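You operate a simulated robot arm through the tools that you are given. There is no shell and no other tool.

You are at the controls of a simulated robot arm. One attempt, no reset.

TASK
Shut down the leak tester: blue valve open, pressure zero, switch off, lid on.

The check looks at the end state, three seconds after you hand in, the way a careful person would. Anything else that was tipped, shoved, dropped, spilled or broken makes it a failure. Lids that push on must go on centred and level and be pressed home; caps that screw on are set level and turned clockwise until they are tight.

THE ROBOT
A 6-joint arm with a fingered hand, fixed in place. Base frame: the origin is on the floor under the middle of its stand, x ahead of it, y to its left, z up; the work surface is at about z = 86. Units: cm, rad, N and s.
With the tool pointing down near the work surface it reaches from about 46 to 94 cm from the base axis. Its first joint turns from -2.897 to 2.897 rad. Payload 5 kg.
The tool frame sits at the grasp point between the pads (the TCP): z along the fingers, y along the line on which they close. The tips reach 4.3 cm beyond it. The gripper opens to 14.4 cm; its body begins 5 cm behind the TCP. The gripper is a hand of 5 fingers: y runs from the thumb to the fingers, the wrist lies at [-2.1, -13.3, -23.3] in the tool frame, and closing takes about 1.5 s.
Orientation is that of the tool frame in the base frame, as [roll, pitch, yaw] about the fixed x, y, z axes, in that order (R = Rz(yaw) Ry(pitch) Rx(roll)). With the fingers straight down and the wrist toward the robot, the tool's x, y and z point along [0, 1, 0], [1, 0, 0] and [0, 0, -1] of the base frame.

THE INTERFACE
- The arm moves only by the tool jog_arm. Its argument "motion" is a list that holds one entry, the list of rows, each a list of 6 numbers: the shift along the tool's x, y, z in cm, then the turn, a rotation vector about the tool's x, y, z in rad. In form: [[[x, y, z, ax, ay, az], ...]]. A call has 1 to 20 rows; each row is the pose to reach, as a shift and turn from the pose commanded when the call began, along the tool's axes at that moment. "hand" is the gripper command, from -1 (fully open) to 1 (shut), values between in proportion, set as the call begins (left out, the last holds). A row lasts 0.2 s, in which the tool goes at most 5 cm and 0.15 rad; a call with a longer step from one row to the next is refused whole, and so is a gripper value outside its range. Where a pose cannot be reached the arm comes as near as it can. A force on the tool above 40 N (or 10 N above the force at the start of the call, whichever is more), or a blocked arm, ends the call early, and 0.2 s more pass. Each finger travels about 7.2 cm/s and halts on what it meets, pressing with about 26 N; the grip force reading is that of the motor and also rises with nothing between the fingers. The clock runs only during rows and for 0.2 s after the last one: add rows that repeat a pose to give the fingers time. It gives the time, the measured TCP pose, the force on the tool (base axes), the opening and the grip force at its end, in the units of the frame above (readings bear some noise), with the torque about the TCP (base axes, N m) and any sound that the robot's microphone picked up.
- Cameras (640 x 400 px; columns grow to the right, rows downward): "scene" is fixed at [5.02, 49.87, 145.91]; the picture's right is [-0.36, -0.93, 0.00], its down [-0.56, 0.22, -0.80] and it looks along [0.75, -0.29, -0.60] (base axes); focal length 339 px, centre (320, 200). "wrist" rides on the gripper at [8.6, -10.8, -16.8] in the tool frame; the picture's right is [-0.80, 0.28, -0.53], its down [-0.54, -0.73, 0.42] and it looks along [-0.27, 0.63, 0.73] (tool axes); focal length 275 px, centre (320, 200). There is no depth. A picture from a camera that has moved, and an enlarged one, comes with that camera's place and axes in the base frame and with its lens.
- grab_frame(camera): a new picture of that camera. The clock stands still meanwhile.
- raise_lower(by): slides the trunk up (or, below 0, down) by that many cm; the arm rides with it, the base frame stays. It gives what a move gives, with no picture.
- curl_fingers(index, middle, ring, little, thumb_bend, thumb_turn): sets how far each is bent, from 0 (flat) to 100 (curled in); at 30 the hand is open as for a grip, at 70 the pads meet at the TCP. One left out holds its place. A second passes; each finger stops where it meets its share of the squeeze, and holds until it gets a number again. A gripper value or a shape takes the hand back. It gives what a move gives, with no picture; readings hold the bend of each and the force on index, middle, ring, little, thumb and palm. thumb_turn goes from beside the hand (0) to across from the fingers (100), as for a grip.
- set_grasp(shape): the hand has 5 fingers and takes this shape, open, in about a second: jaw (thumb against the fingers, like two jaws); tri (thumb and two fingers); tip (a fingertip pinch); poke (one finger out to press); point (the index stretched); flat (the hand flat); cup (the hand cupped); fist (a fist). The gripper value then closes the fingers along that shape, each until it touches; the sizes above hold for jaw. It gives what a move gives, with no picture.
- enlarge(camera, box): a new picture of the part [left, top, right, bottom] of that camera's present view, enlarged. The clock stands still meanwhile.
- job_done(): hands the job in; it is judged then, once.

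Nothing tells you positions but the pictures and the camera data. Unless the task says otherwise, let go and move clear before handing in.

The tools are called after "Request:" as name(argument=value, ...) on one line, values as JSON. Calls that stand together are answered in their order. jog_arm: Moves the arm, as the interface text tells. Its arguments: {"type":"object","properties":{"motion":{"type":"array"},"hand":{"type":"number"}},"required":["motion"]} The other tools are called the same way: raise_lower (by) moves the trunk up or down; set_grasp (shape) gives the hand a shape; curl_fingers (index, middle, ring, little, thumb_bend, thumb_turn) moves the fingers one by one; grab_frame (camera) takes a picture; enlarge (camera, box) takes an enlarged picture of a part of a camera's view; job_done () hands the job in.

At the start:

```text
time_s: 0.0
position: [43.89, 36.23, 118.38]
tool_rot: [-3.14, 0.001, 1.571]
ft_force: [-0.6, -0.3, -0.8]
wrist_torque: [0.0, 0.03, -0.05]
gripper_width: 14.38
finger_force: 0.0
shape: jaw
bend: [30.0, 30.0, 30.0, 30.0, 30.0, 98.0]
finger forces: [0.0, 0.1, 0.1, 0.0, 0.0, 0.0]
trunk travel left (down, up): [-40.0, 19.0]
```

scene: 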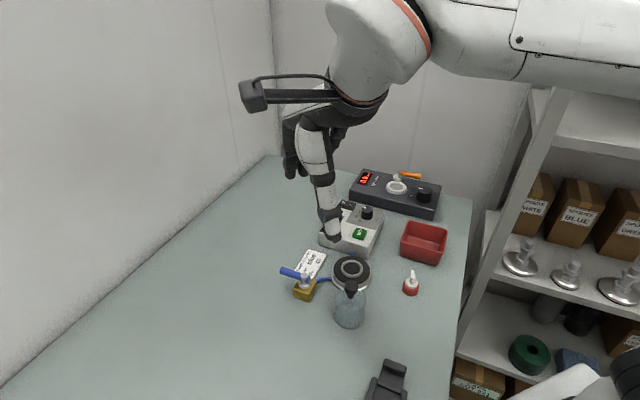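
wrist: 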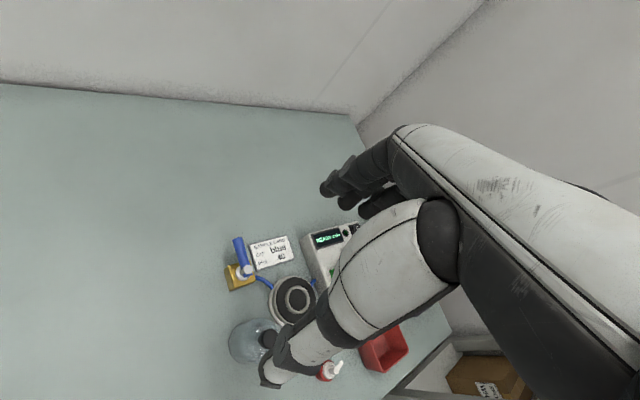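

I see a bench with a blue-handled valve, a jar, a beige instrument with a green rocker switch and a knob, a dark instrument, a red tray and a small bottle. I'll enlarge parts of the view first to understand what each one is.

Request:
enlarge(camera="scene", box=[270, 230, 390, 340])

Request:
enlarge(camera="scene", box=[300, 160, 460, 270])

Request:
enlarge(camera="wrist", box=[210, 210, 370, 380])

Request:
enlarge(camera="scene", box=[330, 250, 450, 400])

```text
3.64 times, centred on (330, 285) of scene
camera zoom: at [5.02, 49.87, 145.91], right [-0.36, -0.93, 0.0], down [-0.56, 0.22, -0.8], along [0.75, -0.29, -0.6], focal length 1233 px, centre (284, -109)
```

zoom: 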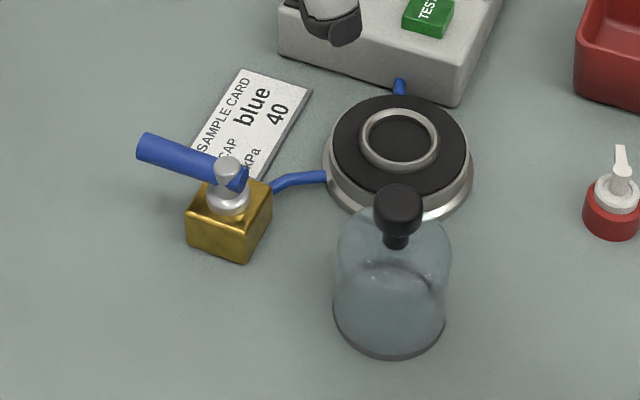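

```text
3.64 times, centred on (380, 215) of scene
camera zoom: at [5.02, 49.87, 145.91], right [-0.36, -0.93, 0.0], down [-0.56, 0.22, -0.8], along [0.75, -0.29, -0.6], focal length 1233 px, centre (102, 146)
```

zoom: 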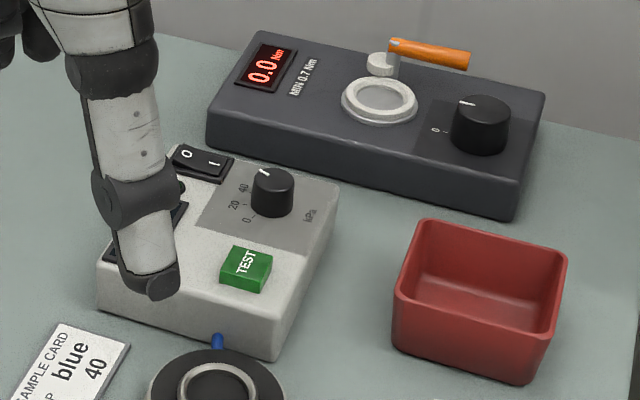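

```text
2.35 times, centred on (290, 295) of wrist
camera zoom: at [33.09, 44.85, 135.19], right [0.28, -0.8, 0.53], down [-0.73, -0.54, -0.42], along [0.63, -0.27, -0.73], focal length 648 px, centre (391, -24)
```

zoom: 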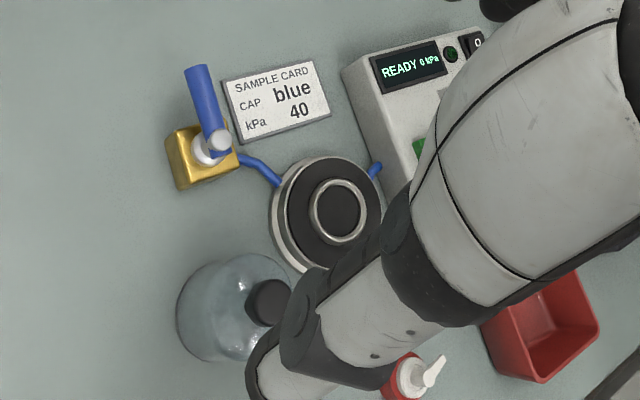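

```text
2.67 times, centred on (390, 325) of scene
camera zoom: at [5.02, 49.87, 145.91], right [-0.36, -0.93, 0.0], down [-0.56, 0.22, -0.8], along [0.75, -0.29, -0.6], focal length 904 px, centre (133, -133)
```

zoom: 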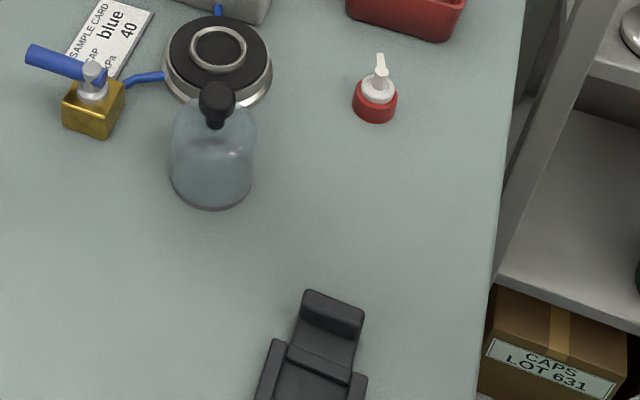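

The beige box with a READY display, a kPa knob, a TEST button and an O/I rocker is the leak tester. Its chamber plate is near (50, 25), the blue valve near (48, 37), and the glass bell jar with the black knob (the lid) near (41, 30). I'll move the hand to the right and up so it stops blocking the views.

Request:
jog_arm(motion=[[[0, 0, -4, 0, 0, 0], [-4, 0, -6, 0, 0, 0], [-8, 0, -6, 0, 0, 0], [-12, 0, -6, 0, 0, 0], [-16, 0, -6, 0, 0, 0], [-20, 0, -6, 0, 0, 0], [-24, 0, -6, 0, 0, 0], [-24, 0, -6, 0, 0, 0], [-24, 0, -6, 0, 0, 0]]])

```text
time_s: 2.0
position: [43.88, 12.29, 124.49]
tool_rot: [-3.141, 0.001, 1.571]
ft_force: [-0.7, 0.3, -0.7]
wrist_torque: [-0.02, 0.01, 0.0]
gripper_width: 14.37
finger_force: 0.1
shape: jaw
bend: [30.0, 30.0, 30.0, 30.0, 30.0, 98.0]
finger forces: [0.0, 0.0, 0.0, 0.0, 0.0, 0.1]
trunk travel left (down, up): [-40.0, 19.0]
```

The hand has moved over to y≈12. Next I'll take fresh views.

Request:
grab_frame(camera="scene")

Request:
grab_frame(camera="wrist")

Request:
enlarge(camera="wrist", box=[60, 160, 280, 300])

Request:
enlarge(camera="scene", box=[310, 185, 400, 255])

```text
taken
```

scene: 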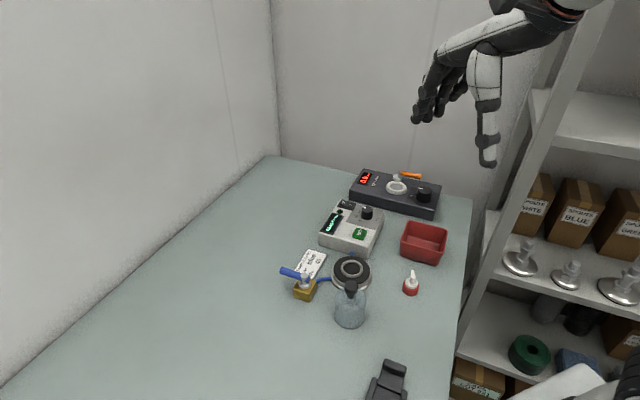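

```text
taken
camera wrist: at [33.09, 20.92, 141.26], right [0.28, -0.8, 0.53], down [-0.73, -0.54, -0.42], along [0.63, -0.27, -0.73], focal length 275 px, centre (320, 200)
```

wrist: 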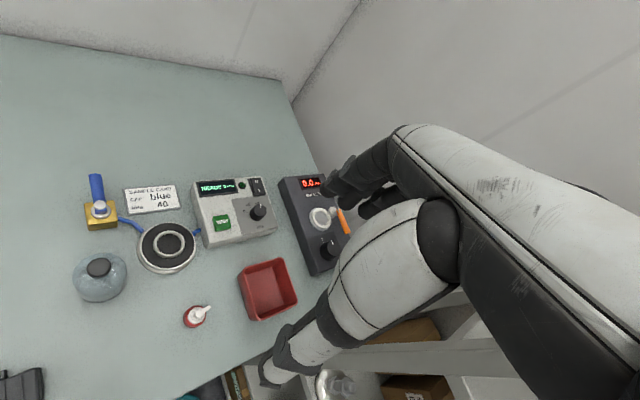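

```text
2.86 times, centred on (170, 230) of wrist
camera zoom: at [33.09, 20.92, 141.26], right [0.28, -0.8, 0.53], down [-0.73, -0.54, -0.42], along [0.63, -0.27, -0.73], focal length 786 px, centre (749, 114)
```

zoom: 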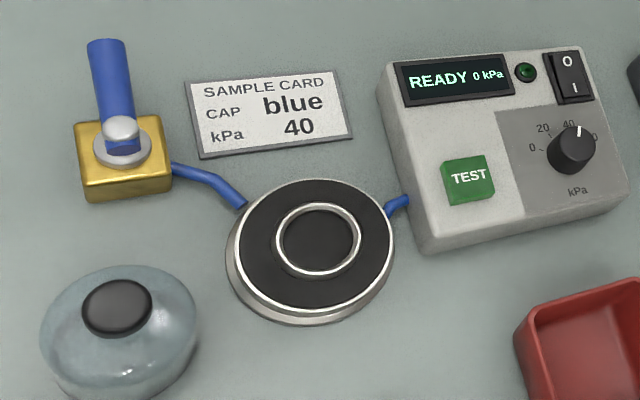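

```text
5.71 times, centred on (355, 220) of scene
camera zoom: at [5.02, 49.87, 145.91], right [-0.36, -0.93, 0.0], down [-0.56, 0.22, -0.8], along [0.75, -0.29, -0.6], focal length 1938 px, centre (120, 86)
```

zoom: 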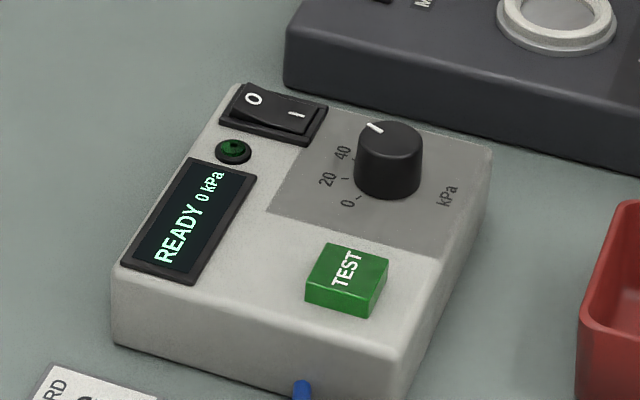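

I can see everything clearly now. The valve handle is at right angles to its tube, so it is closed. The knob sits a bit above 40, and the rocker has its I side down. I'll try the poke shape up here and see where the fingertip ends up.

Request:
set_grasp(shape="poke")

Request:
grab_frame(camera="wrist")

Request:
enlarge(camera="scene", box=[380, 0, 620, 180])

```text
time_s: 2.9
position: [43.98, 12.22, 124.42]
tool_rot: [-3.14, 0.0, 1.57]
ft_force: [-0.6, -1.7, -0.2]
wrist_torque: [-0.03, -0.03, 0.0]
gripper_width: 0.0
finger_force: 0.0
shape: poke
bend: [70.0, 70.0, 99.0, 99.0, 100.0, 100.0]
finger forces: [0.0, 0.0, 0.1, 0.0, 0.1, 0.0]
trunk travel left (down, up): [-40.0, 19.0]
```

```text
taken
camera wrist: at [33.08, 20.92, 141.27], right [0.28, -0.8, 0.53], down [-0.73, -0.54, -0.42], along [0.63, -0.27, -0.73], focal length 275 px, centre (320, 200)
```

wrist: 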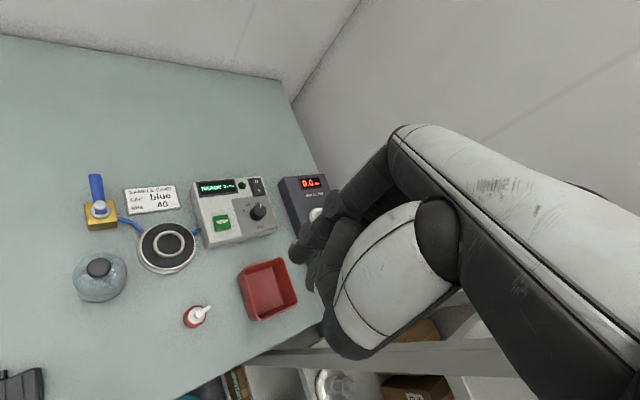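

```text
2.22 times, centred on (500, 90) of scene
camera zoom: at [5.02, 49.87, 145.91], right [-0.36, -0.93, 0.0], down [-0.56, 0.22, -0.8], along [0.75, -0.29, -0.6], focal length 754 px, centre (-80, 444)
```

zoom: 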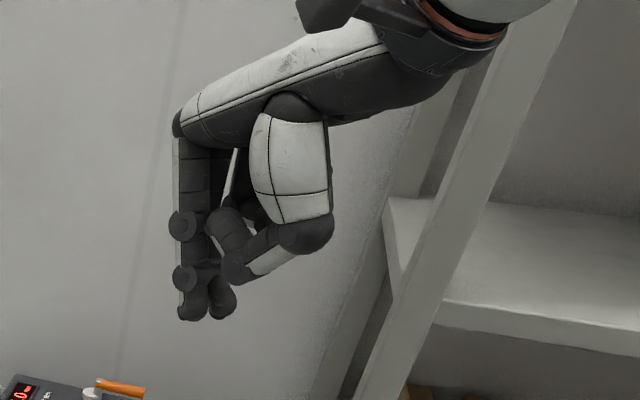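

In poke shape, two fingertips point down just below the TCP. I'll look at "point" as well to compare.

Request:
set_grasp(shape="point")

Request:
enlarge(camera="scene", box=[380, 0, 620, 180])

Request:
enlarge(camera="wrist", box=[220, 100, 480, 370])

```text
time_s: 3.8
position: [43.98, 12.23, 124.48]
tool_rot: [-3.141, 0.001, 1.571]
ft_force: [0.2, 0.2, 0.7]
wrist_torque: [0.0, 0.0, -0.01]
gripper_width: 0.0
finger_force: 0.1
shape: point
bend: [19.0, 100.0, 100.0, 100.0, 98.0, 88.0]
finger forces: [0.0, 0.0, 0.0, 0.0, 0.0, 0.0]
trunk travel left (down, up): [-40.0, 19.0]
```

```text
2.22 times, centred on (500, 90) of scene
camera zoom: at [5.02, 49.87, 145.91], right [-0.36, -0.93, 0.0], down [-0.56, 0.22, -0.8], along [0.75, -0.29, -0.6], focal length 754 px, centre (-80, 444)
```

zoom: 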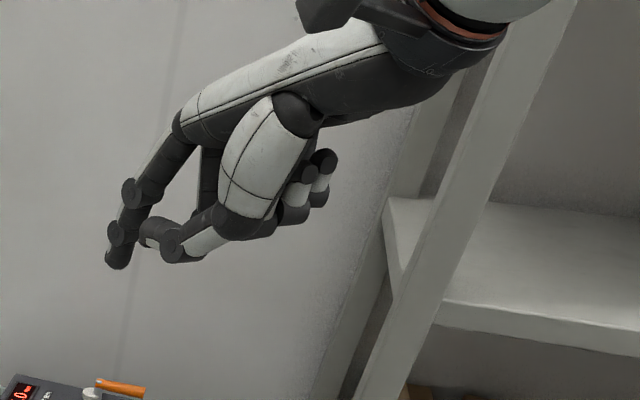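

```text
1.48 times, centred on (350, 235) of wrist
camera zoom: at [33.09, 20.92, 141.27], right [0.28, -0.8, 0.53], down [-0.73, -0.54, -0.42], along [0.63, -0.27, -0.73], focal length 408 px, centre (276, 148)
```

zoom: 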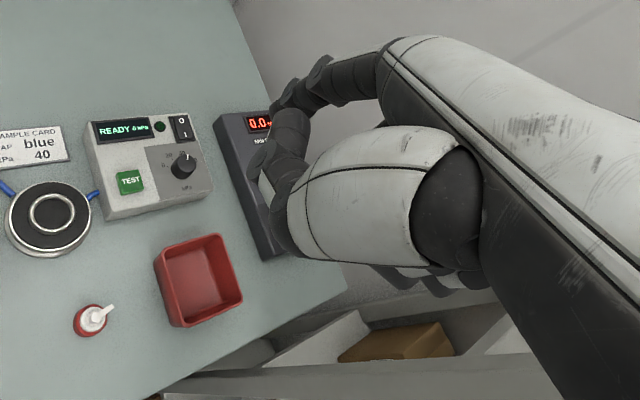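

Point sends the finger out forward, which is less useful here. I'll shape a single index finger pointing down by bending it to 70 and curling the others, then locate its tip in both cameras.

Request:
curl_fingers(index=62, middle=100, ring=100, little=100, thumb_bend=100, thumb_turn=40)

Request:
enlarge(camera="scene", box=[400, 40, 520, 140])

Request:
enlarge(camera="wrist", box=[240, 120, 440, 370])

```text
time_s: 4.8
position: [43.99, 12.25, 124.35]
tool_rot: [3.141, 0.001, 1.57]
ft_force: [-0.5, 0.1, -0.1]
wrist_torque: [-0.01, -0.01, 0.01]
gripper_width: 6.75
finger_force: 0.0
shape: fingers
bend: [62.0, 100.0, 100.0, 100.0, 100.0, 41.0]
finger forces: [0.0, 0.0, 0.0, 0.0, 0.0, 0.0]
trunk travel left (down, up): [-40.0, 19.0]
```

```text
4.00 times, centred on (460, 90) of scene
camera zoom: at [5.02, 49.87, 145.91], right [-0.36, -0.93, 0.0], down [-0.56, 0.22, -0.8], along [0.75, -0.29, -0.6], focal length 1356 px, centre (-240, 640)
```

zoom: 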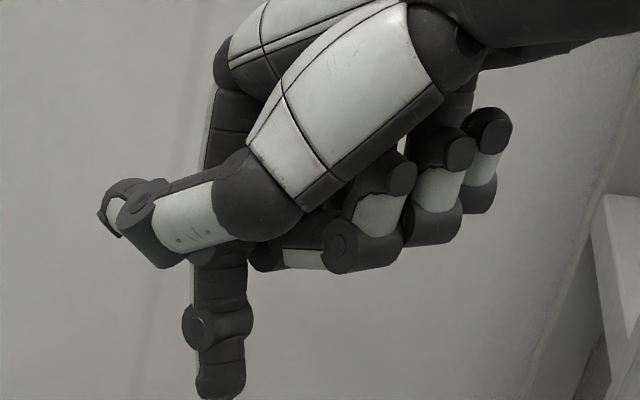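

```text
1.60 times, centred on (340, 245) of wrist
camera zoom: at [33.09, 20.92, 141.26], right [0.28, -0.8, 0.53], down [-0.73, -0.54, -0.42], along [0.63, -0.27, -0.73], focal length 440 px, centre (288, 128)
```

zoom: 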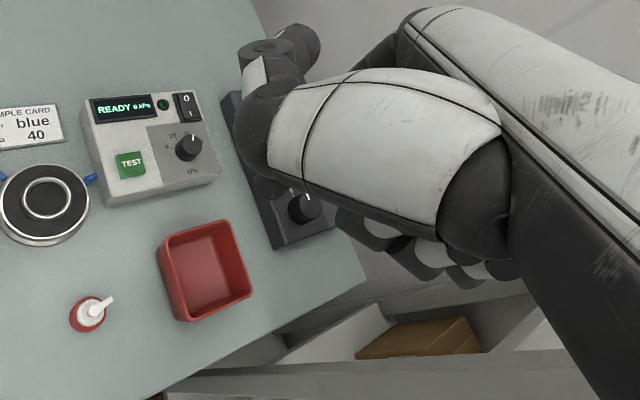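

Request:
curl_fingers(index=62, thumb_bend=100, thumb_turn=100)

Request:
enlarge(camera="scene", box=[400, 40, 520, 140])

Request:
enlarge(camera="wrist", box=[240, 120, 440, 370])

```text
time_s: 5.8
position: [43.97, 12.2, 124.4]
tool_rot: [3.14, 0.001, 1.572]
ft_force: [0.1, 0.2, 0.3]
wrist_torque: [-0.02, -0.01, 0.02]
gripper_width: 4.97
finger_force: 0.1
shape: fingers
bend: [61.0, 100.0, 100.0, 100.0, 99.0, 97.0]
finger forces: [0.1, 0.0, 0.1, 0.1, 0.0, 0.0]
trunk travel left (down, up): [-40.0, 19.0]
```

```text
4.00 times, centred on (460, 90) of scene
camera zoom: at [5.02, 49.87, 145.91], right [-0.36, -0.93, 0.0], down [-0.56, 0.22, -0.8], along [0.75, -0.29, -0.6], focal length 1356 px, centre (-240, 640)
```

zoom: 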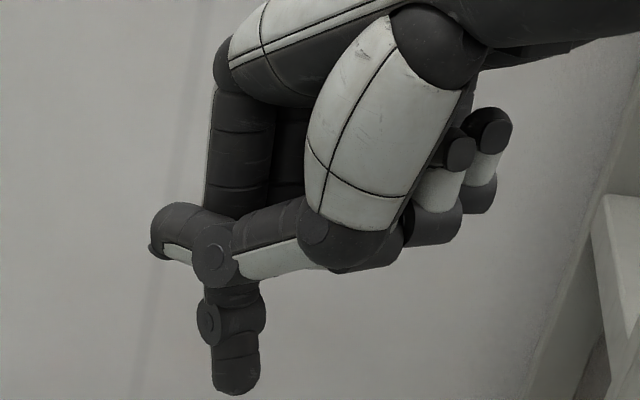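

```text
1.60 times, centred on (340, 245) of wrist
camera zoom: at [33.09, 20.92, 141.26], right [0.28, -0.8, 0.53], down [-0.73, -0.54, -0.42], along [0.63, -0.27, -0.73], focal length 440 px, centre (288, 128)
```

zoom: 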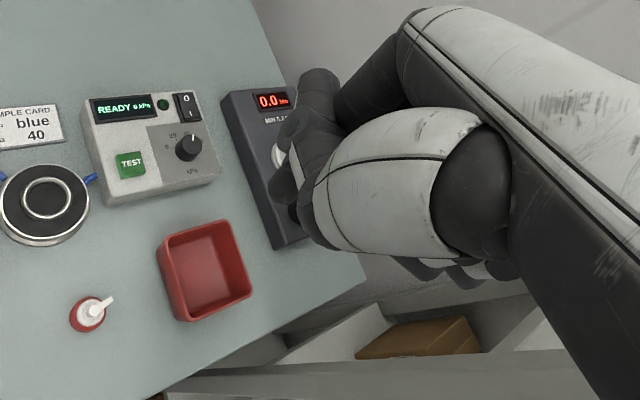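

Request:
enlarge(camera="wrist", box=[70, 165, 134, 235])

Request:
enlarge(camera="scene", box=[275, 255, 335, 305])

Request:
enlarge(camera="wrist", box=[190, 170, 280, 240])

Request:
enlarge(camera="scene", box=[325, 250, 385, 335])

```text
5.71 times, centred on (102, 200) of wrist
camera zoom: at [33.09, 20.92, 141.26], right [0.28, -0.8, 0.53], down [-0.73, -0.54, -0.42], along [0.63, -0.27, -0.73], focal length 1573 px, centre (1566, 200)
```

zoom: 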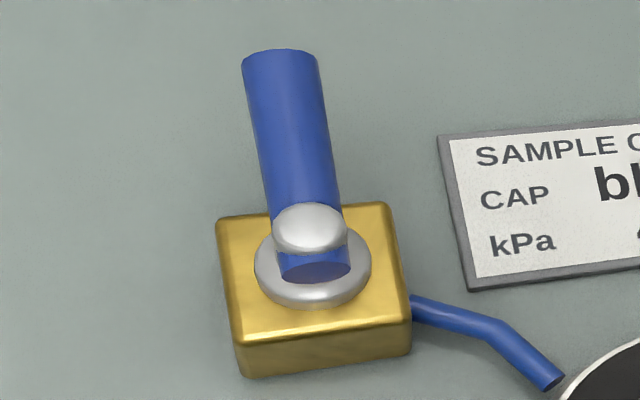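

```text
8.00 times, centred on (305, 280) of scene
camera zoom: at [5.02, 49.87, 145.91], right [-0.36, -0.93, 0.0], down [-0.56, 0.22, -0.8], along [0.75, -0.29, -0.6], focal length 2713 px, centre (440, -440)
```

zoom: 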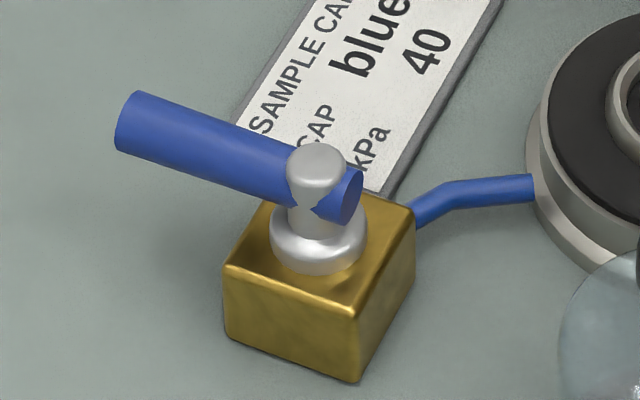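

```text
5.71 times, centred on (235, 205) of wrist
camera zoom: at [33.09, 20.92, 141.26], right [0.28, -0.8, 0.53], down [-0.73, -0.54, -0.42], along [0.63, -0.27, -0.73], focal length 1573 px, centre (806, 171)
```

zoom: 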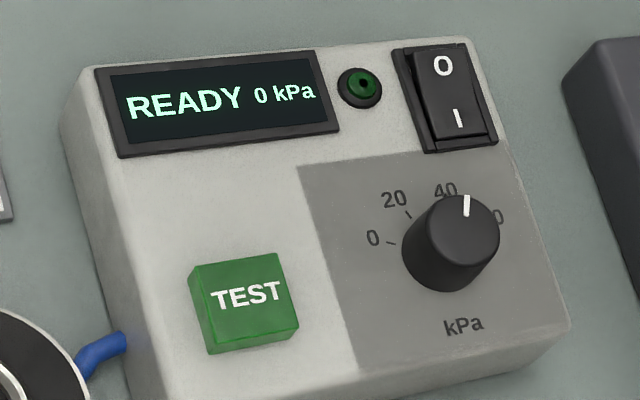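

```text
4.71 times, centred on (355, 292) of scene
camera zoom: at [5.02, 49.87, 145.91], right [-0.36, -0.93, 0.0], down [-0.56, 0.22, -0.8], along [0.75, -0.29, -0.6], focal length 1596 px, centre (155, -235)
```

zoom: 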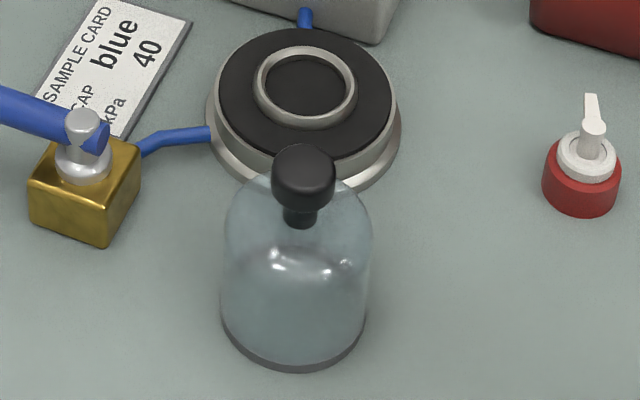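

The lever is a blue rod through the stem at about (49.6, 36.2, 92), pointing 46° (toward +x, +y), and the tube leaves at about −45°. I'll set one index finger straight down (bend 70) and find its tip.

Request:
curl_fingers(index=70, middle=100, ring=100, little=100, thumb_bend=100, thumb_turn=100)

Request:
enlarge(camera="scene", box=[400, 40, 520, 140])

Request:
enlarge(camera="wrist", box=[260, 160, 400, 280])

```text
time_s: 6.8
position: [43.97, 12.25, 124.35]
tool_rot: [-3.141, 0.0, 1.571]
ft_force: [-0.8, 0.1, -0.5]
wrist_torque: [0.01, 0.01, -0.02]
gripper_width: 5.06
finger_force: 0.1
shape: fingers
bend: [63.0, 100.0, 100.0, 100.0, 99.0, 96.0]
finger forces: [0.0, 0.1, 0.1, 0.0, 0.0, 0.0]
trunk travel left (down, up): [-40.0, 19.0]
```

```text
4.00 times, centred on (460, 90) of scene
camera zoom: at [5.02, 49.87, 145.91], right [-0.36, -0.93, 0.0], down [-0.56, 0.22, -0.8], along [0.75, -0.29, -0.6], focal length 1356 px, centre (-240, 640)
```

zoom: 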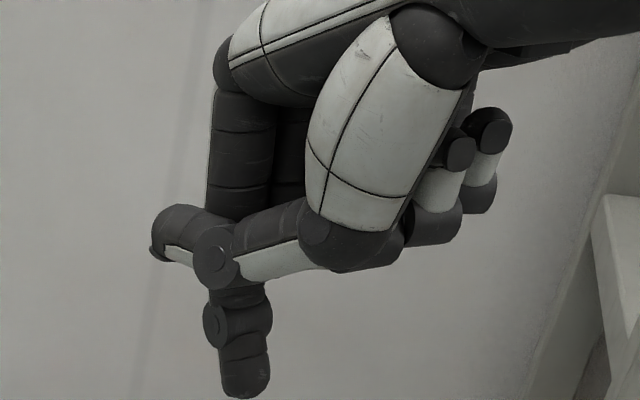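

```text
3.33 times, centred on (330, 220) of wrist
camera zoom: at [33.09, 20.92, 141.26], right [0.28, -0.8, 0.53], down [-0.73, -0.54, -0.42], along [0.63, -0.27, -0.73], focal length 918 px, centre (287, 133)
```

zoom: 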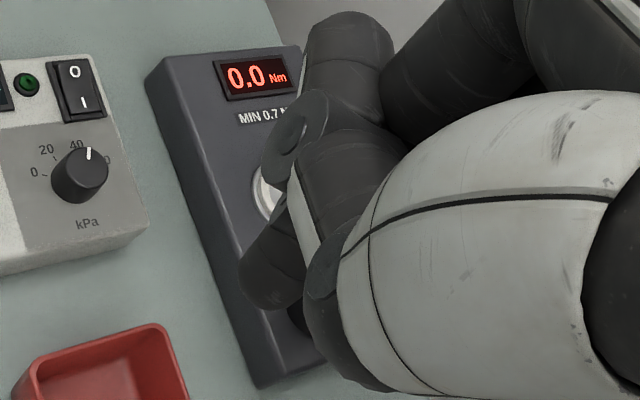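

The thumb blocked the index at 63. I'll take the poke shape and then curl the middle finger out of the way.

Request:
set_grasp(shape="poke")

Request:
curl_fingers(middle=100)

Request:
enlarge(camera="scene", box=[400, 40, 520, 140])

Request:
enlarge(camera="wrist", box=[260, 160, 400, 280])

```text
time_s: 7.7
position: [43.96, 12.32, 124.56]
tool_rot: [-3.141, -0.002, 1.57]
ft_force: [0.4, -0.5, 0.6]
wrist_torque: [-0.03, 0.01, -0.03]
gripper_width: 0.02
finger_force: 0.1
shape: poke
bend: [70.0, 70.0, 99.0, 99.0, 100.0, 83.0]
finger forces: [0.0, 0.1, 0.1, 0.0, 0.1, 0.1]
trunk travel left (down, up): [-40.0, 19.0]
```

```text
time_s: 8.7
position: [43.85, 12.28, 124.44]
tool_rot: [3.142, 0.001, 1.571]
ft_force: [-0.3, 0.5, 0.4]
wrist_torque: [-0.05, 0.01, -0.02]
gripper_width: 5.02
finger_force: 0.2
shape: fingers
bend: [70.0, 100.0, 99.0, 99.0, 100.0, 83.0]
finger forces: [0.0, 0.0, 0.0, 0.0, 0.1, 0.0]
trunk travel left (down, up): [-40.0, 19.0]
```

```text
4.00 times, centred on (460, 90) of scene
camera zoom: at [5.02, 49.87, 145.91], right [-0.36, -0.93, 0.0], down [-0.56, 0.22, -0.8], along [0.75, -0.29, -0.6], focal length 1356 px, centre (-240, 640)
```

zoom: 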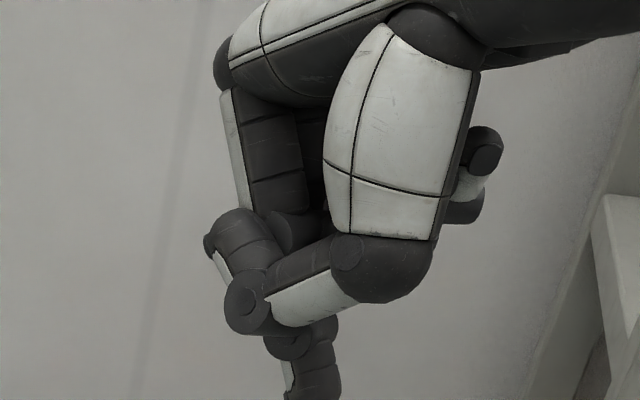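

```text
3.33 times, centred on (330, 220) of wrist
camera zoom: at [33.09, 20.92, 141.27], right [0.28, -0.8, 0.53], down [-0.73, -0.54, -0.42], along [0.63, -0.27, -0.73], focal length 918 px, centre (287, 133)
```

zoom: 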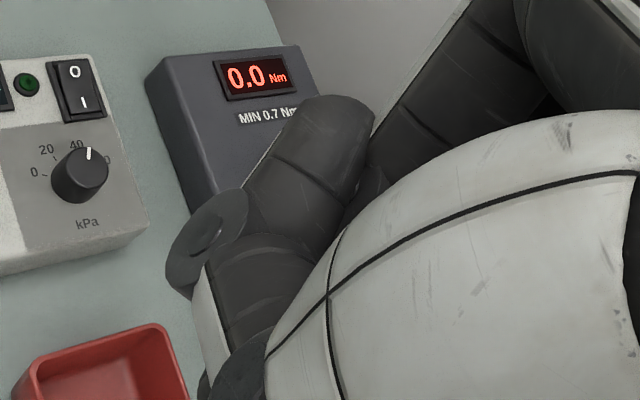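

The thumb hides the tip in this shape. I'll look at the "tip" pinch, which might suit the lever, the knob and the lid knob alike.

Request:
set_grasp(shape="tip")

Request:
enlarge(camera="scene", box=[390, 30, 550, 160])

Request:
grab_frame(camera="wrist")

```text
time_s: 9.6
position: [44.06, 12.21, 124.39]
tool_rot: [-3.141, 0.0, 1.571]
ft_force: [-0.1, 0.9, 0.5]
wrist_torque: [-0.02, -0.03, 0.02]
gripper_width: 14.4
finger_force: 0.1
shape: tip
bend: [30.0, 98.0, 99.0, 99.0, 30.0, 97.0]
finger forces: [0.0, 0.0, 0.0, 0.0, 0.0, 0.0]
trunk travel left (down, up): [-40.0, 19.0]
```

```text
3.08 times, centred on (470, 95) of scene
camera zoom: at [5.02, 49.87, 145.91], right [-0.36, -0.93, 0.0], down [-0.56, 0.22, -0.8], along [0.75, -0.29, -0.6], focal length 1043 px, centre (-142, 523)
```

zoom: 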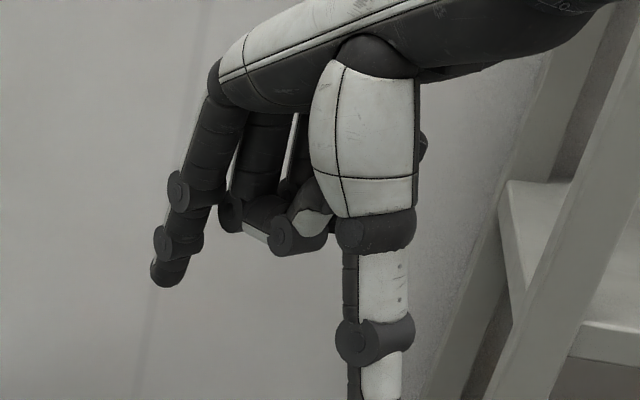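

```text
taken
camera wrist: at [33.08, 20.92, 141.27], right [0.28, -0.8, 0.53], down [-0.73, -0.54, -0.42], along [0.63, -0.27, -0.73], focal length 275 px, centre (320, 200)
```

wrist: 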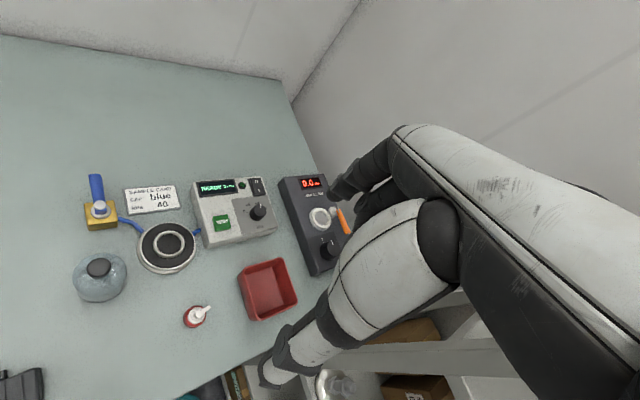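

Request:
jog_arm(motion=[[[0, 0, 0, 0, 0, 0], [0, 0, 0, 0, 0, 0], [0, 0, 0, 0, 0, 0], [0, 0, 0, 0, 0, 0], [0, 0, 0, 0, 0, 0], [0, 0, 0, 0, 0, 0]]], hand=0.45)

Request:
enlarge(camera="scene", box=[390, 30, 550, 160])

Request:
grab_frame(camera="wrist")

```text
time_s: 11.0
position: [43.96, 12.24, 124.39]
tool_rot: [-3.141, 0.001, 1.57]
ft_force: [-0.5, 0.4, 0.2]
wrist_torque: [0.05, 0.0, 0.03]
gripper_width: 4.04
finger_force: 0.0
shape: tip
bend: [73.0, 98.0, 99.0, 99.0, 74.0, 100.0]
finger forces: [0.0, 0.1, 0.0, 0.0, 0.0, 0.0]
trunk travel left (down, up): [-40.0, 19.0]
```

```text
3.08 times, centred on (470, 95) of scene
camera zoom: at [5.02, 49.87, 145.91], right [-0.36, -0.93, 0.0], down [-0.56, 0.22, -0.8], along [0.75, -0.29, -0.6], focal length 1043 px, centre (-142, 523)
```

zoom: 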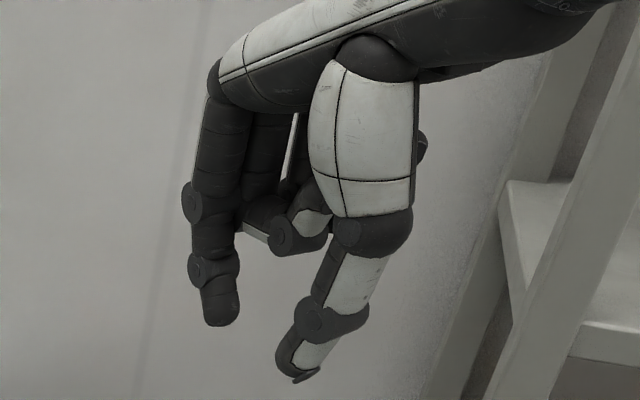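

```text
taken
camera wrist: at [33.09, 20.92, 141.26], right [0.28, -0.8, 0.53], down [-0.73, -0.54, -0.42], along [0.63, -0.27, -0.73], focal length 275 px, centre (320, 200)
```

wrist: 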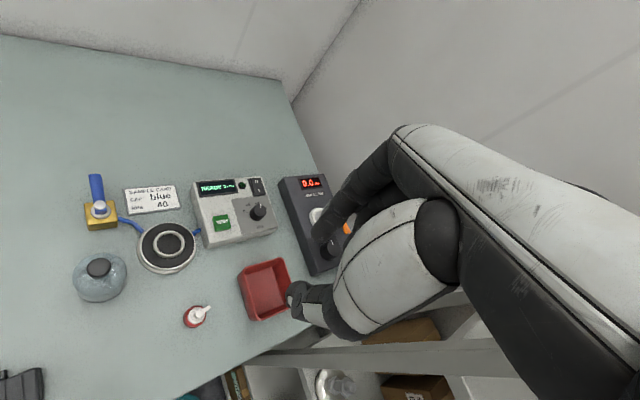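

The tip pinch is symmetrical about the TCP with the tips 4.3 cm below it, so it can straddle the lever, and later the knob and lid knob. I'll move above the lever, yawed so the pinch line is perpendicular to it.

Request:
jog_arm(motion=[[[3.35, 1.04, 1, 0, 0, 0.096], [6.7, 2.08, 2, 0, 0, 0.192], [10.05, 3.12, 4, 0, 0, 0.288], [13.4, 4.16, 6, 0, 0, 0.384], [16.75, 5.2, 9, 0, 0, 0.48], [20.1, 6.24, 12, 0, 0, 0.576], [23.45, 7.28, 15, 0, 0, 0.672], [26.8, 8.3, 17.5, 0, 0, 0.77], [26.8, 8.3, 18.5, 0, 0, 0.77], [26.8, 8.3, 18.5, 0, 0, 0.77], [26.8, 8.3, 18.5, 0, 0, 0.77]]])

Request:
grab_frame(camera="scene")

Request:
grab_frame(camera="wrist")

```text
time_s: 13.4
position: [52.11, 38.9, 105.77]
tool_rot: [3.14, 0.0, 0.8]
ft_force: [0.2, -0.4, 0.0]
wrist_torque: [0.01, -0.01, -0.02]
gripper_width: 4.03
finger_force: 0.0
shape: tip
bend: [73.0, 98.0, 99.0, 99.0, 74.0, 100.0]
finger forces: [0.0, 0.0, 0.1, 0.0, 0.0, 0.1]
trunk travel left (down, up): [-40.0, 19.0]
```

```text
taken
```

scene: 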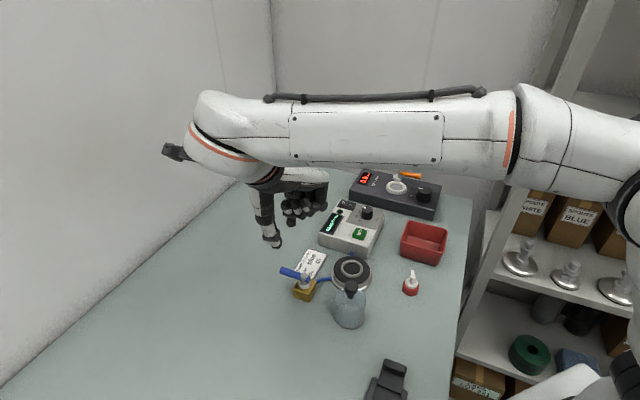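

```text
taken
camera wrist: at [50.28, 52.72, 122.69], right [-0.35, -0.77, 0.53], down [-0.9, 0.12, -0.42], along [0.26, -0.63, -0.73], focal length 275 px, centre (320, 200)
```

wrist: 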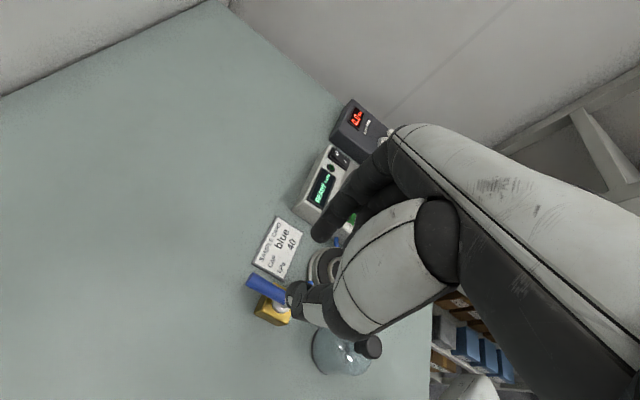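

The hand is above the lever. I'll lower most of the way and check the alignment.

Request:
jog_arm(motion=[[[0, 0, 3, 0, 0, 0], [0, 0, 6, 0, 0, 0], [0, 0, 7.5, 0, 0, 0], [0, 0, 7.5, 0, 0, 0], [0, 0, 7.5, 0, 0, 0]]])

Request:
enlarge(camera="scene", box=[230, 220, 370, 320])

Request:
enlarge(camera="wrist", box=[220, 190, 400, 350])

```text
time_s: 14.6
position: [52.11, 39.07, 98.25]
tool_rot: [-3.141, 0.0, 0.801]
ft_force: [0.7, -0.3, 0.0]
wrist_torque: [-0.01, 0.01, 0.02]
gripper_width: 4.03
finger_force: 0.1
shape: tip
bend: [73.0, 98.0, 99.0, 99.0, 74.0, 100.0]
finger forces: [0.0, 0.1, 0.0, 0.0, 0.0, 0.0]
trunk travel left (down, up): [-40.0, 19.0]
```

```text
4.00 times, centred on (300, 270) of scene
camera zoom: at [5.02, 49.87, 145.91], right [-0.36, -0.93, 0.0], down [-0.56, 0.22, -0.8], along [0.75, -0.29, -0.6], focal length 1356 px, centre (400, -80)
```

zoom: 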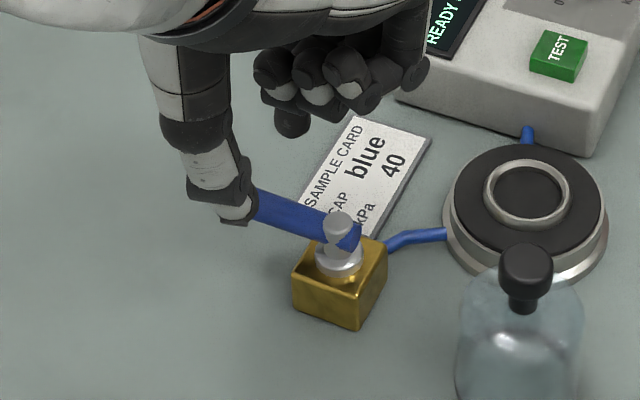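

```text
2.50 times, centred on (310, 270) of wrist
camera zoom: at [50.25, 52.74, 115.15], right [-0.35, -0.77, 0.53], down [-0.9, 0.12, -0.42], along [0.26, -0.63, -0.73], focal length 688 px, centre (345, 25)
```

zoom: 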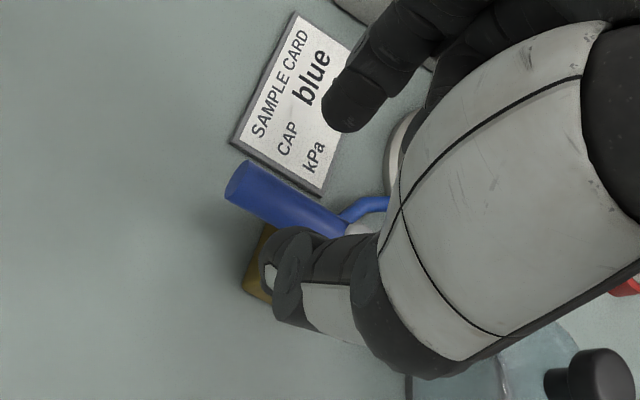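

Thumb and index straddle the lever. I'll lower to lever height.

Request:
jog_arm(motion=[[[0, 0, 1.5, 0, 0, 0], [0, 0, 2.5, 0, 0, 0], [0, 0, 3.6, 0, 0, 0], [0, 0, 3.6, 0, 0, 0]]])

Request:
enlarge(camera="scene", box=[230, 220, 370, 320])

Request:
enlarge(camera="wrist", box=[220, 190, 400, 350])

```text
time_s: 15.6
position: [52.24, 38.98, 94.91]
tool_rot: [-3.141, -0.001, 0.799]
ft_force: [1.3, -0.2, 0.5]
wrist_torque: [0.02, 0.01, 0.02]
gripper_width: 4.05
finger_force: 0.0
shape: tip
bend: [73.0, 98.0, 99.0, 99.0, 74.0, 100.0]
finger forces: [0.1, 0.0, 0.1, 0.1, 0.0, 0.0]
trunk travel left (down, up): [-40.0, 19.0]
```

```text
4.00 times, centred on (300, 270) of scene
camera zoom: at [5.02, 49.87, 145.91], right [-0.36, -0.93, 0.0], down [-0.56, 0.22, -0.8], along [0.75, -0.29, -0.6], focal length 1356 px, centre (400, -80)
```

zoom: 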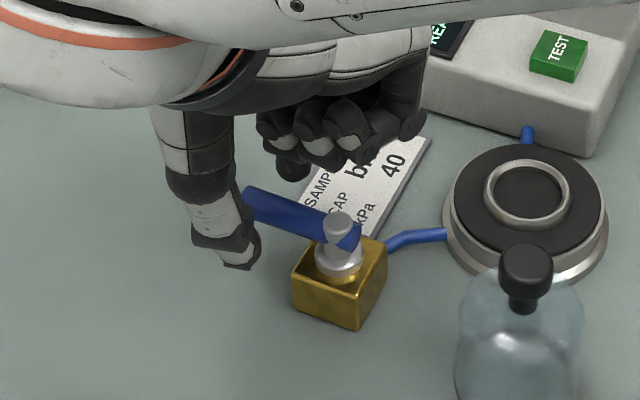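

```text
2.50 times, centred on (310, 270) of wrist
camera zoom: at [50.44, 52.79, 111.64], right [-0.35, -0.77, 0.53], down [-0.9, 0.12, -0.42], along [0.26, -0.63, -0.73], focal length 688 px, centre (345, 25)
```

zoom: 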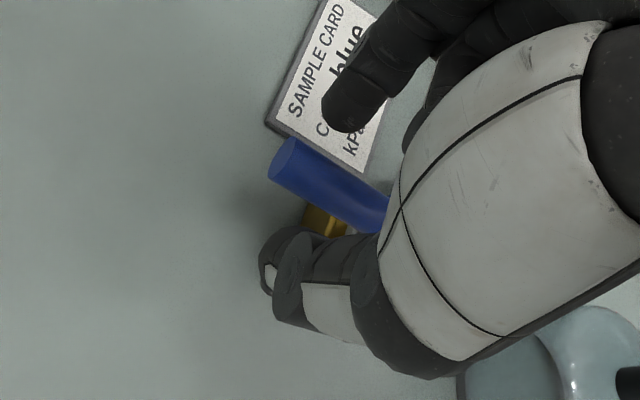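

The lever is between thumb and index. I'll try counter-clockwise first, gently, rotating about the stem axis and watching the force.

Request:
jog_arm(motion=[[[-0.01, -0.3, 0, 0, 0, -0.08], [-0.05, -0.61, 0, 0, 0, -0.16], [-0.11, -0.9, 0, 0, 0, -0.24], [-0.19, -1.2, 0, 0, 0, -0.32], [-0.3, -1.48, 0, 0, 0, -0.4], [-0.3, -1.48, 0, 0, 0, -0.4]]])

Request:
enlarge(camera="scene", box=[230, 220, 370, 320])

Request:
enlarge(camera="wrist", box=[220, 190, 400, 350])

```text
time_s: 17.0
position: [50.97, 39.72, 94.81]
tool_rot: [3.141, -0.001, 1.203]
ft_force: [-0.2, -1.0, -0.2]
wrist_torque: [-0.01, -0.05, -0.05]
gripper_width: 4.03
finger_force: 0.1
shape: tip
bend: [73.0, 98.0, 99.0, 99.0, 74.0, 100.0]
finger forces: [0.8, 0.0, 0.0, 0.0, 0.1, 0.0]
trunk travel left (down, up): [-40.0, 19.0]
```

```text
4.00 times, centred on (300, 270) of scene
camera zoom: at [5.02, 49.87, 145.91], right [-0.36, -0.93, 0.0], down [-0.56, 0.22, -0.8], along [0.75, -0.29, -0.6], focal length 1356 px, centre (400, -80)
```

zoom: 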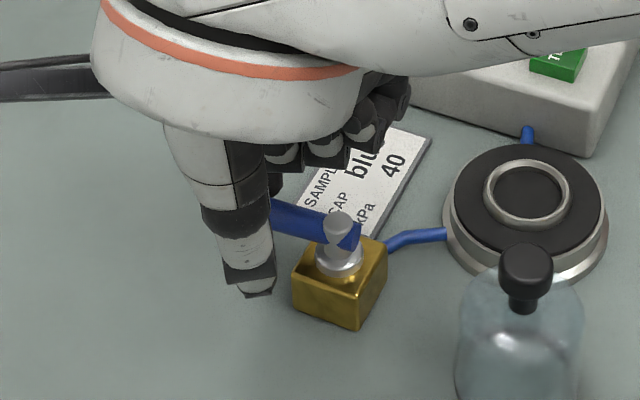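

```text
2.50 times, centred on (310, 270) of wrist
camera zoom: at [43.95, 51.79, 111.62], right [-0.02, -0.85, 0.53], down [-0.87, -0.24, -0.42], along [0.49, -0.48, -0.73], focal length 688 px, centre (345, 25)
```

zoom: 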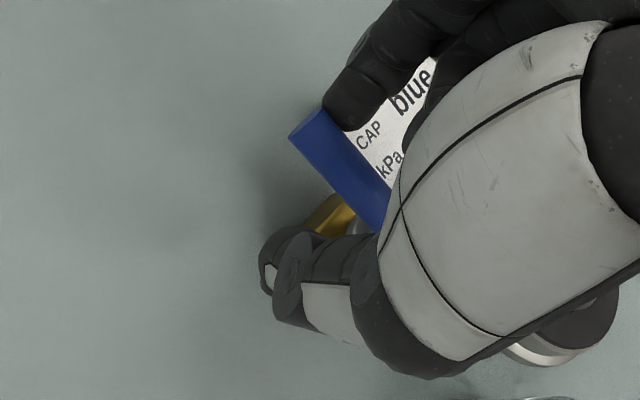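

The index has just touched the lever. I'll continue counter-clockwise in small steps.

Request:
jog_arm(motion=[[[-0.01, -0.23, 0, 0, 0, -0.06], [-0.03, -0.46, 0, 0, 0, -0.12], [-0.06, -0.68, 0, 0, 0, -0.18], [-0.11, -0.9, 0, 0, 0, -0.24], [-0.17, -1.12, 0, 0, 0, -0.3]]])

Request:
enlarge(camera="scene", box=[230, 220, 370, 320])

Request:
enlarge(camera="wrist", box=[220, 190, 400, 350])

```text
time_s: 18.2
position: [49.99, 39.99, 94.8]
tool_rot: [-3.141, 0.001, 1.499]
ft_force: [1.5, -1.6, 0.7]
wrist_torque: [-0.07, -0.03, 0.0]
gripper_width: 4.04
finger_force: 0.0
shape: tip
bend: [73.0, 98.0, 99.0, 99.0, 74.0, 100.0]
finger forces: [1.2, 0.0, 0.1, 0.0, 0.0, 0.0]
trunk travel left (down, up): [-40.0, 19.0]
```

```text
4.00 times, centred on (300, 270) of scene
camera zoom: at [5.02, 49.87, 145.91], right [-0.36, -0.93, 0.0], down [-0.56, 0.22, -0.8], along [0.75, -0.29, -0.6], focal length 1356 px, centre (400, -80)
```

zoom: 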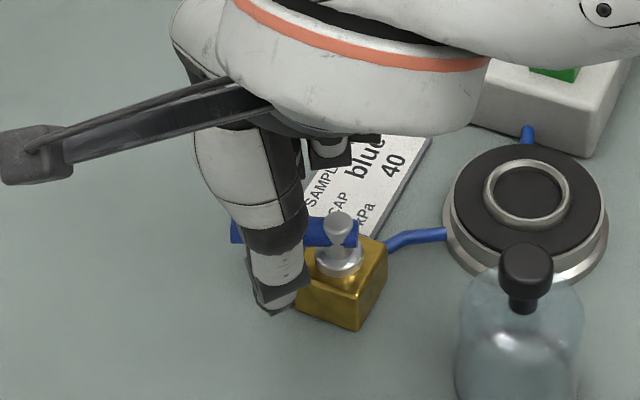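

```text
2.50 times, centred on (310, 270) of wrist
camera zoom: at [39.7, 49.45, 111.59], right [0.23, -0.81, 0.53], down [-0.76, -0.49, -0.42], along [0.61, -0.31, -0.73], focal length 688 px, centre (345, 25)
```

zoom: 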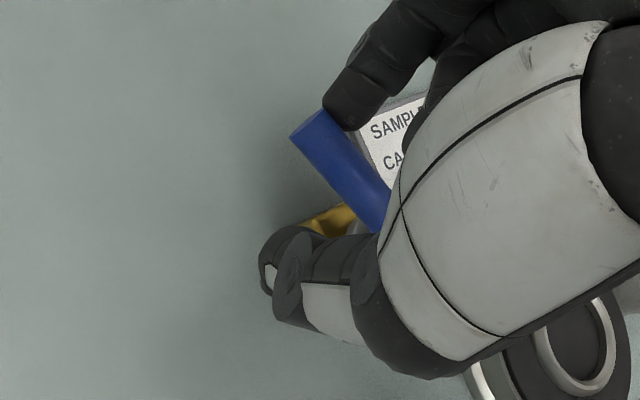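

Counter-clockwise works: the lever is turning with about 1 N. I'll continue.

Request:
jog_arm(motion=[[[-0.02, -0.38, 0, 0, 0, -0.1], [-0.08, -0.75, 0, 0, 0, -0.2], [-0.17, -1.12, 0, 0, 0, -0.3], [-0.3, -1.48, 0, 0, 0, -0.4], [-0.47, -1.82, 0, 0, 0, -0.5], [-0.66, -2.15, 0, 0, 0, -0.6], [-0.89, -2.45, 0, 0, 0, -0.7], [-0.89, -2.45, 0, 0, 0, -0.7]]])

Request:
enlarge(camera="scene", box=[230, 220, 370, 320])

Request:
enlarge(camera="wrist", box=[220, 190, 400, 350])

```text
time_s: 20.0
position: [47.3, 39.36, 94.74]
tool_rot: [3.141, 0.001, 2.199]
ft_force: [1.1, 0.4, -0.2]
wrist_torque: [0.04, -0.02, -0.01]
gripper_width: 4.05
finger_force: 0.0
shape: tip
bend: [73.0, 98.0, 99.0, 99.0, 74.0, 100.0]
finger forces: [0.9, 0.1, 0.0, 0.0, 0.0, 0.0]
trunk travel left (down, up): [-40.0, 19.0]
```

```text
4.00 times, centred on (300, 270) of scene
camera zoom: at [5.02, 49.87, 145.91], right [-0.36, -0.93, 0.0], down [-0.56, 0.22, -0.8], along [0.75, -0.29, -0.6], focal length 1356 px, centre (400, -80)
```

zoom: 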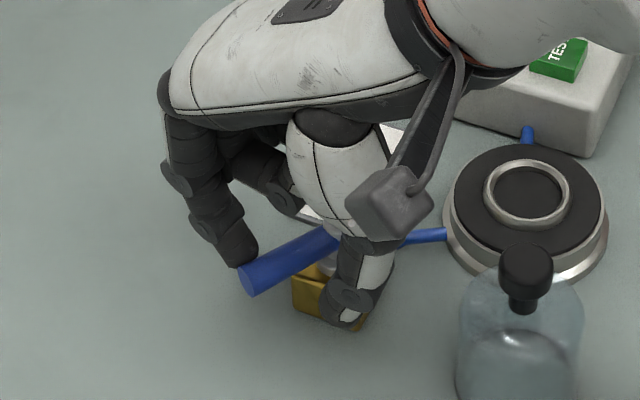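

```text
2.50 times, centred on (310, 270) of wrist
camera zoom: at [33.51, 39.98, 111.61], right [0.7, -0.48, 0.53], down [-0.27, -0.87, -0.42], along [0.66, 0.15, -0.73], focal length 688 px, centre (345, 25)
```

zoom: 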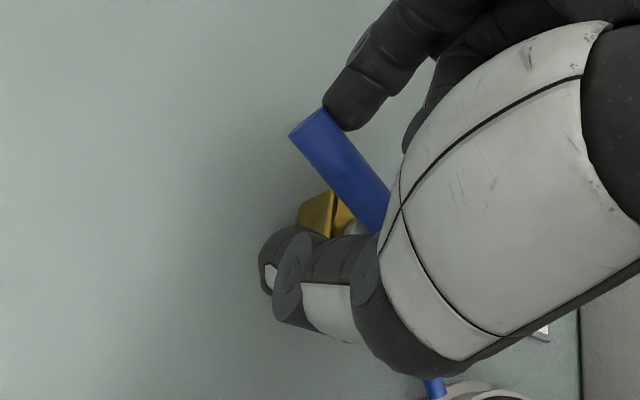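

The lever is now around 105°, heading for about 135° (in line with the tube). I'll continue in smaller steps.

Request:
jog_arm(motion=[[[-0.02, -0.38, 0, 0, 0, -0.1], [-0.08, -0.75, 0, 0, 0, -0.2], [-0.17, -1.12, 0, 0, 0, -0.3], [-0.3, -1.48, 0, 0, 0, -0.4], [-0.3, -1.48, 0, 0, 0, -0.4]]])

Request:
enlarge(camera="scene", box=[230, 220, 370, 320])

Request:
enlarge(camera="wrist", box=[220, 190, 400, 350])

```text
time_s: 21.2
position: [46.53, 38.29, 94.78]
tool_rot: [-3.141, 0.001, 2.601]
ft_force: [-0.8, 0.8, 0.8]
wrist_torque: [0.07, -0.01, -0.03]
gripper_width: 4.07
finger_force: 0.2
shape: tip
bend: [73.0, 98.0, 99.0, 99.0, 74.0, 100.0]
finger forces: [1.0, 0.0, 0.0, 0.1, 0.0, 0.0]
trunk travel left (down, up): [-40.0, 19.0]
```

```text
4.00 times, centred on (300, 270) of scene
camera zoom: at [5.02, 49.87, 145.91], right [-0.36, -0.93, 0.0], down [-0.56, 0.22, -0.8], along [0.75, -0.29, -0.6], focal length 1356 px, centre (400, -80)
```

zoom: 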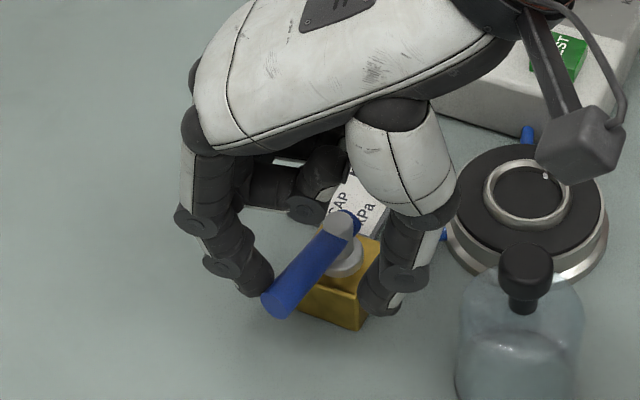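

```text
2.50 times, centred on (310, 270) of wrist
camera zoom: at [33.41, 33.44, 111.58], right [0.83, -0.17, 0.53], down [0.09, -0.9, -0.42], along [0.55, 0.4, -0.73], focal length 688 px, centre (345, 25)
```

zoom: 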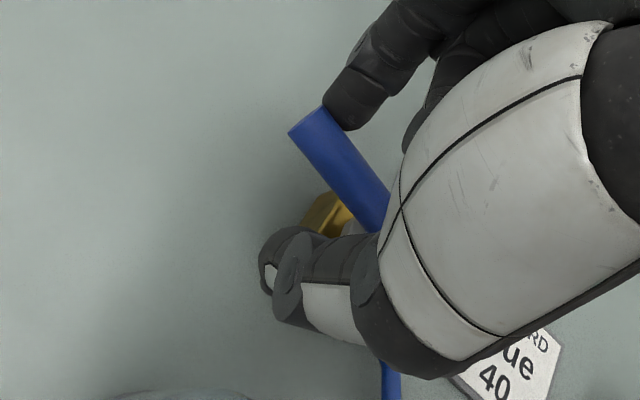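

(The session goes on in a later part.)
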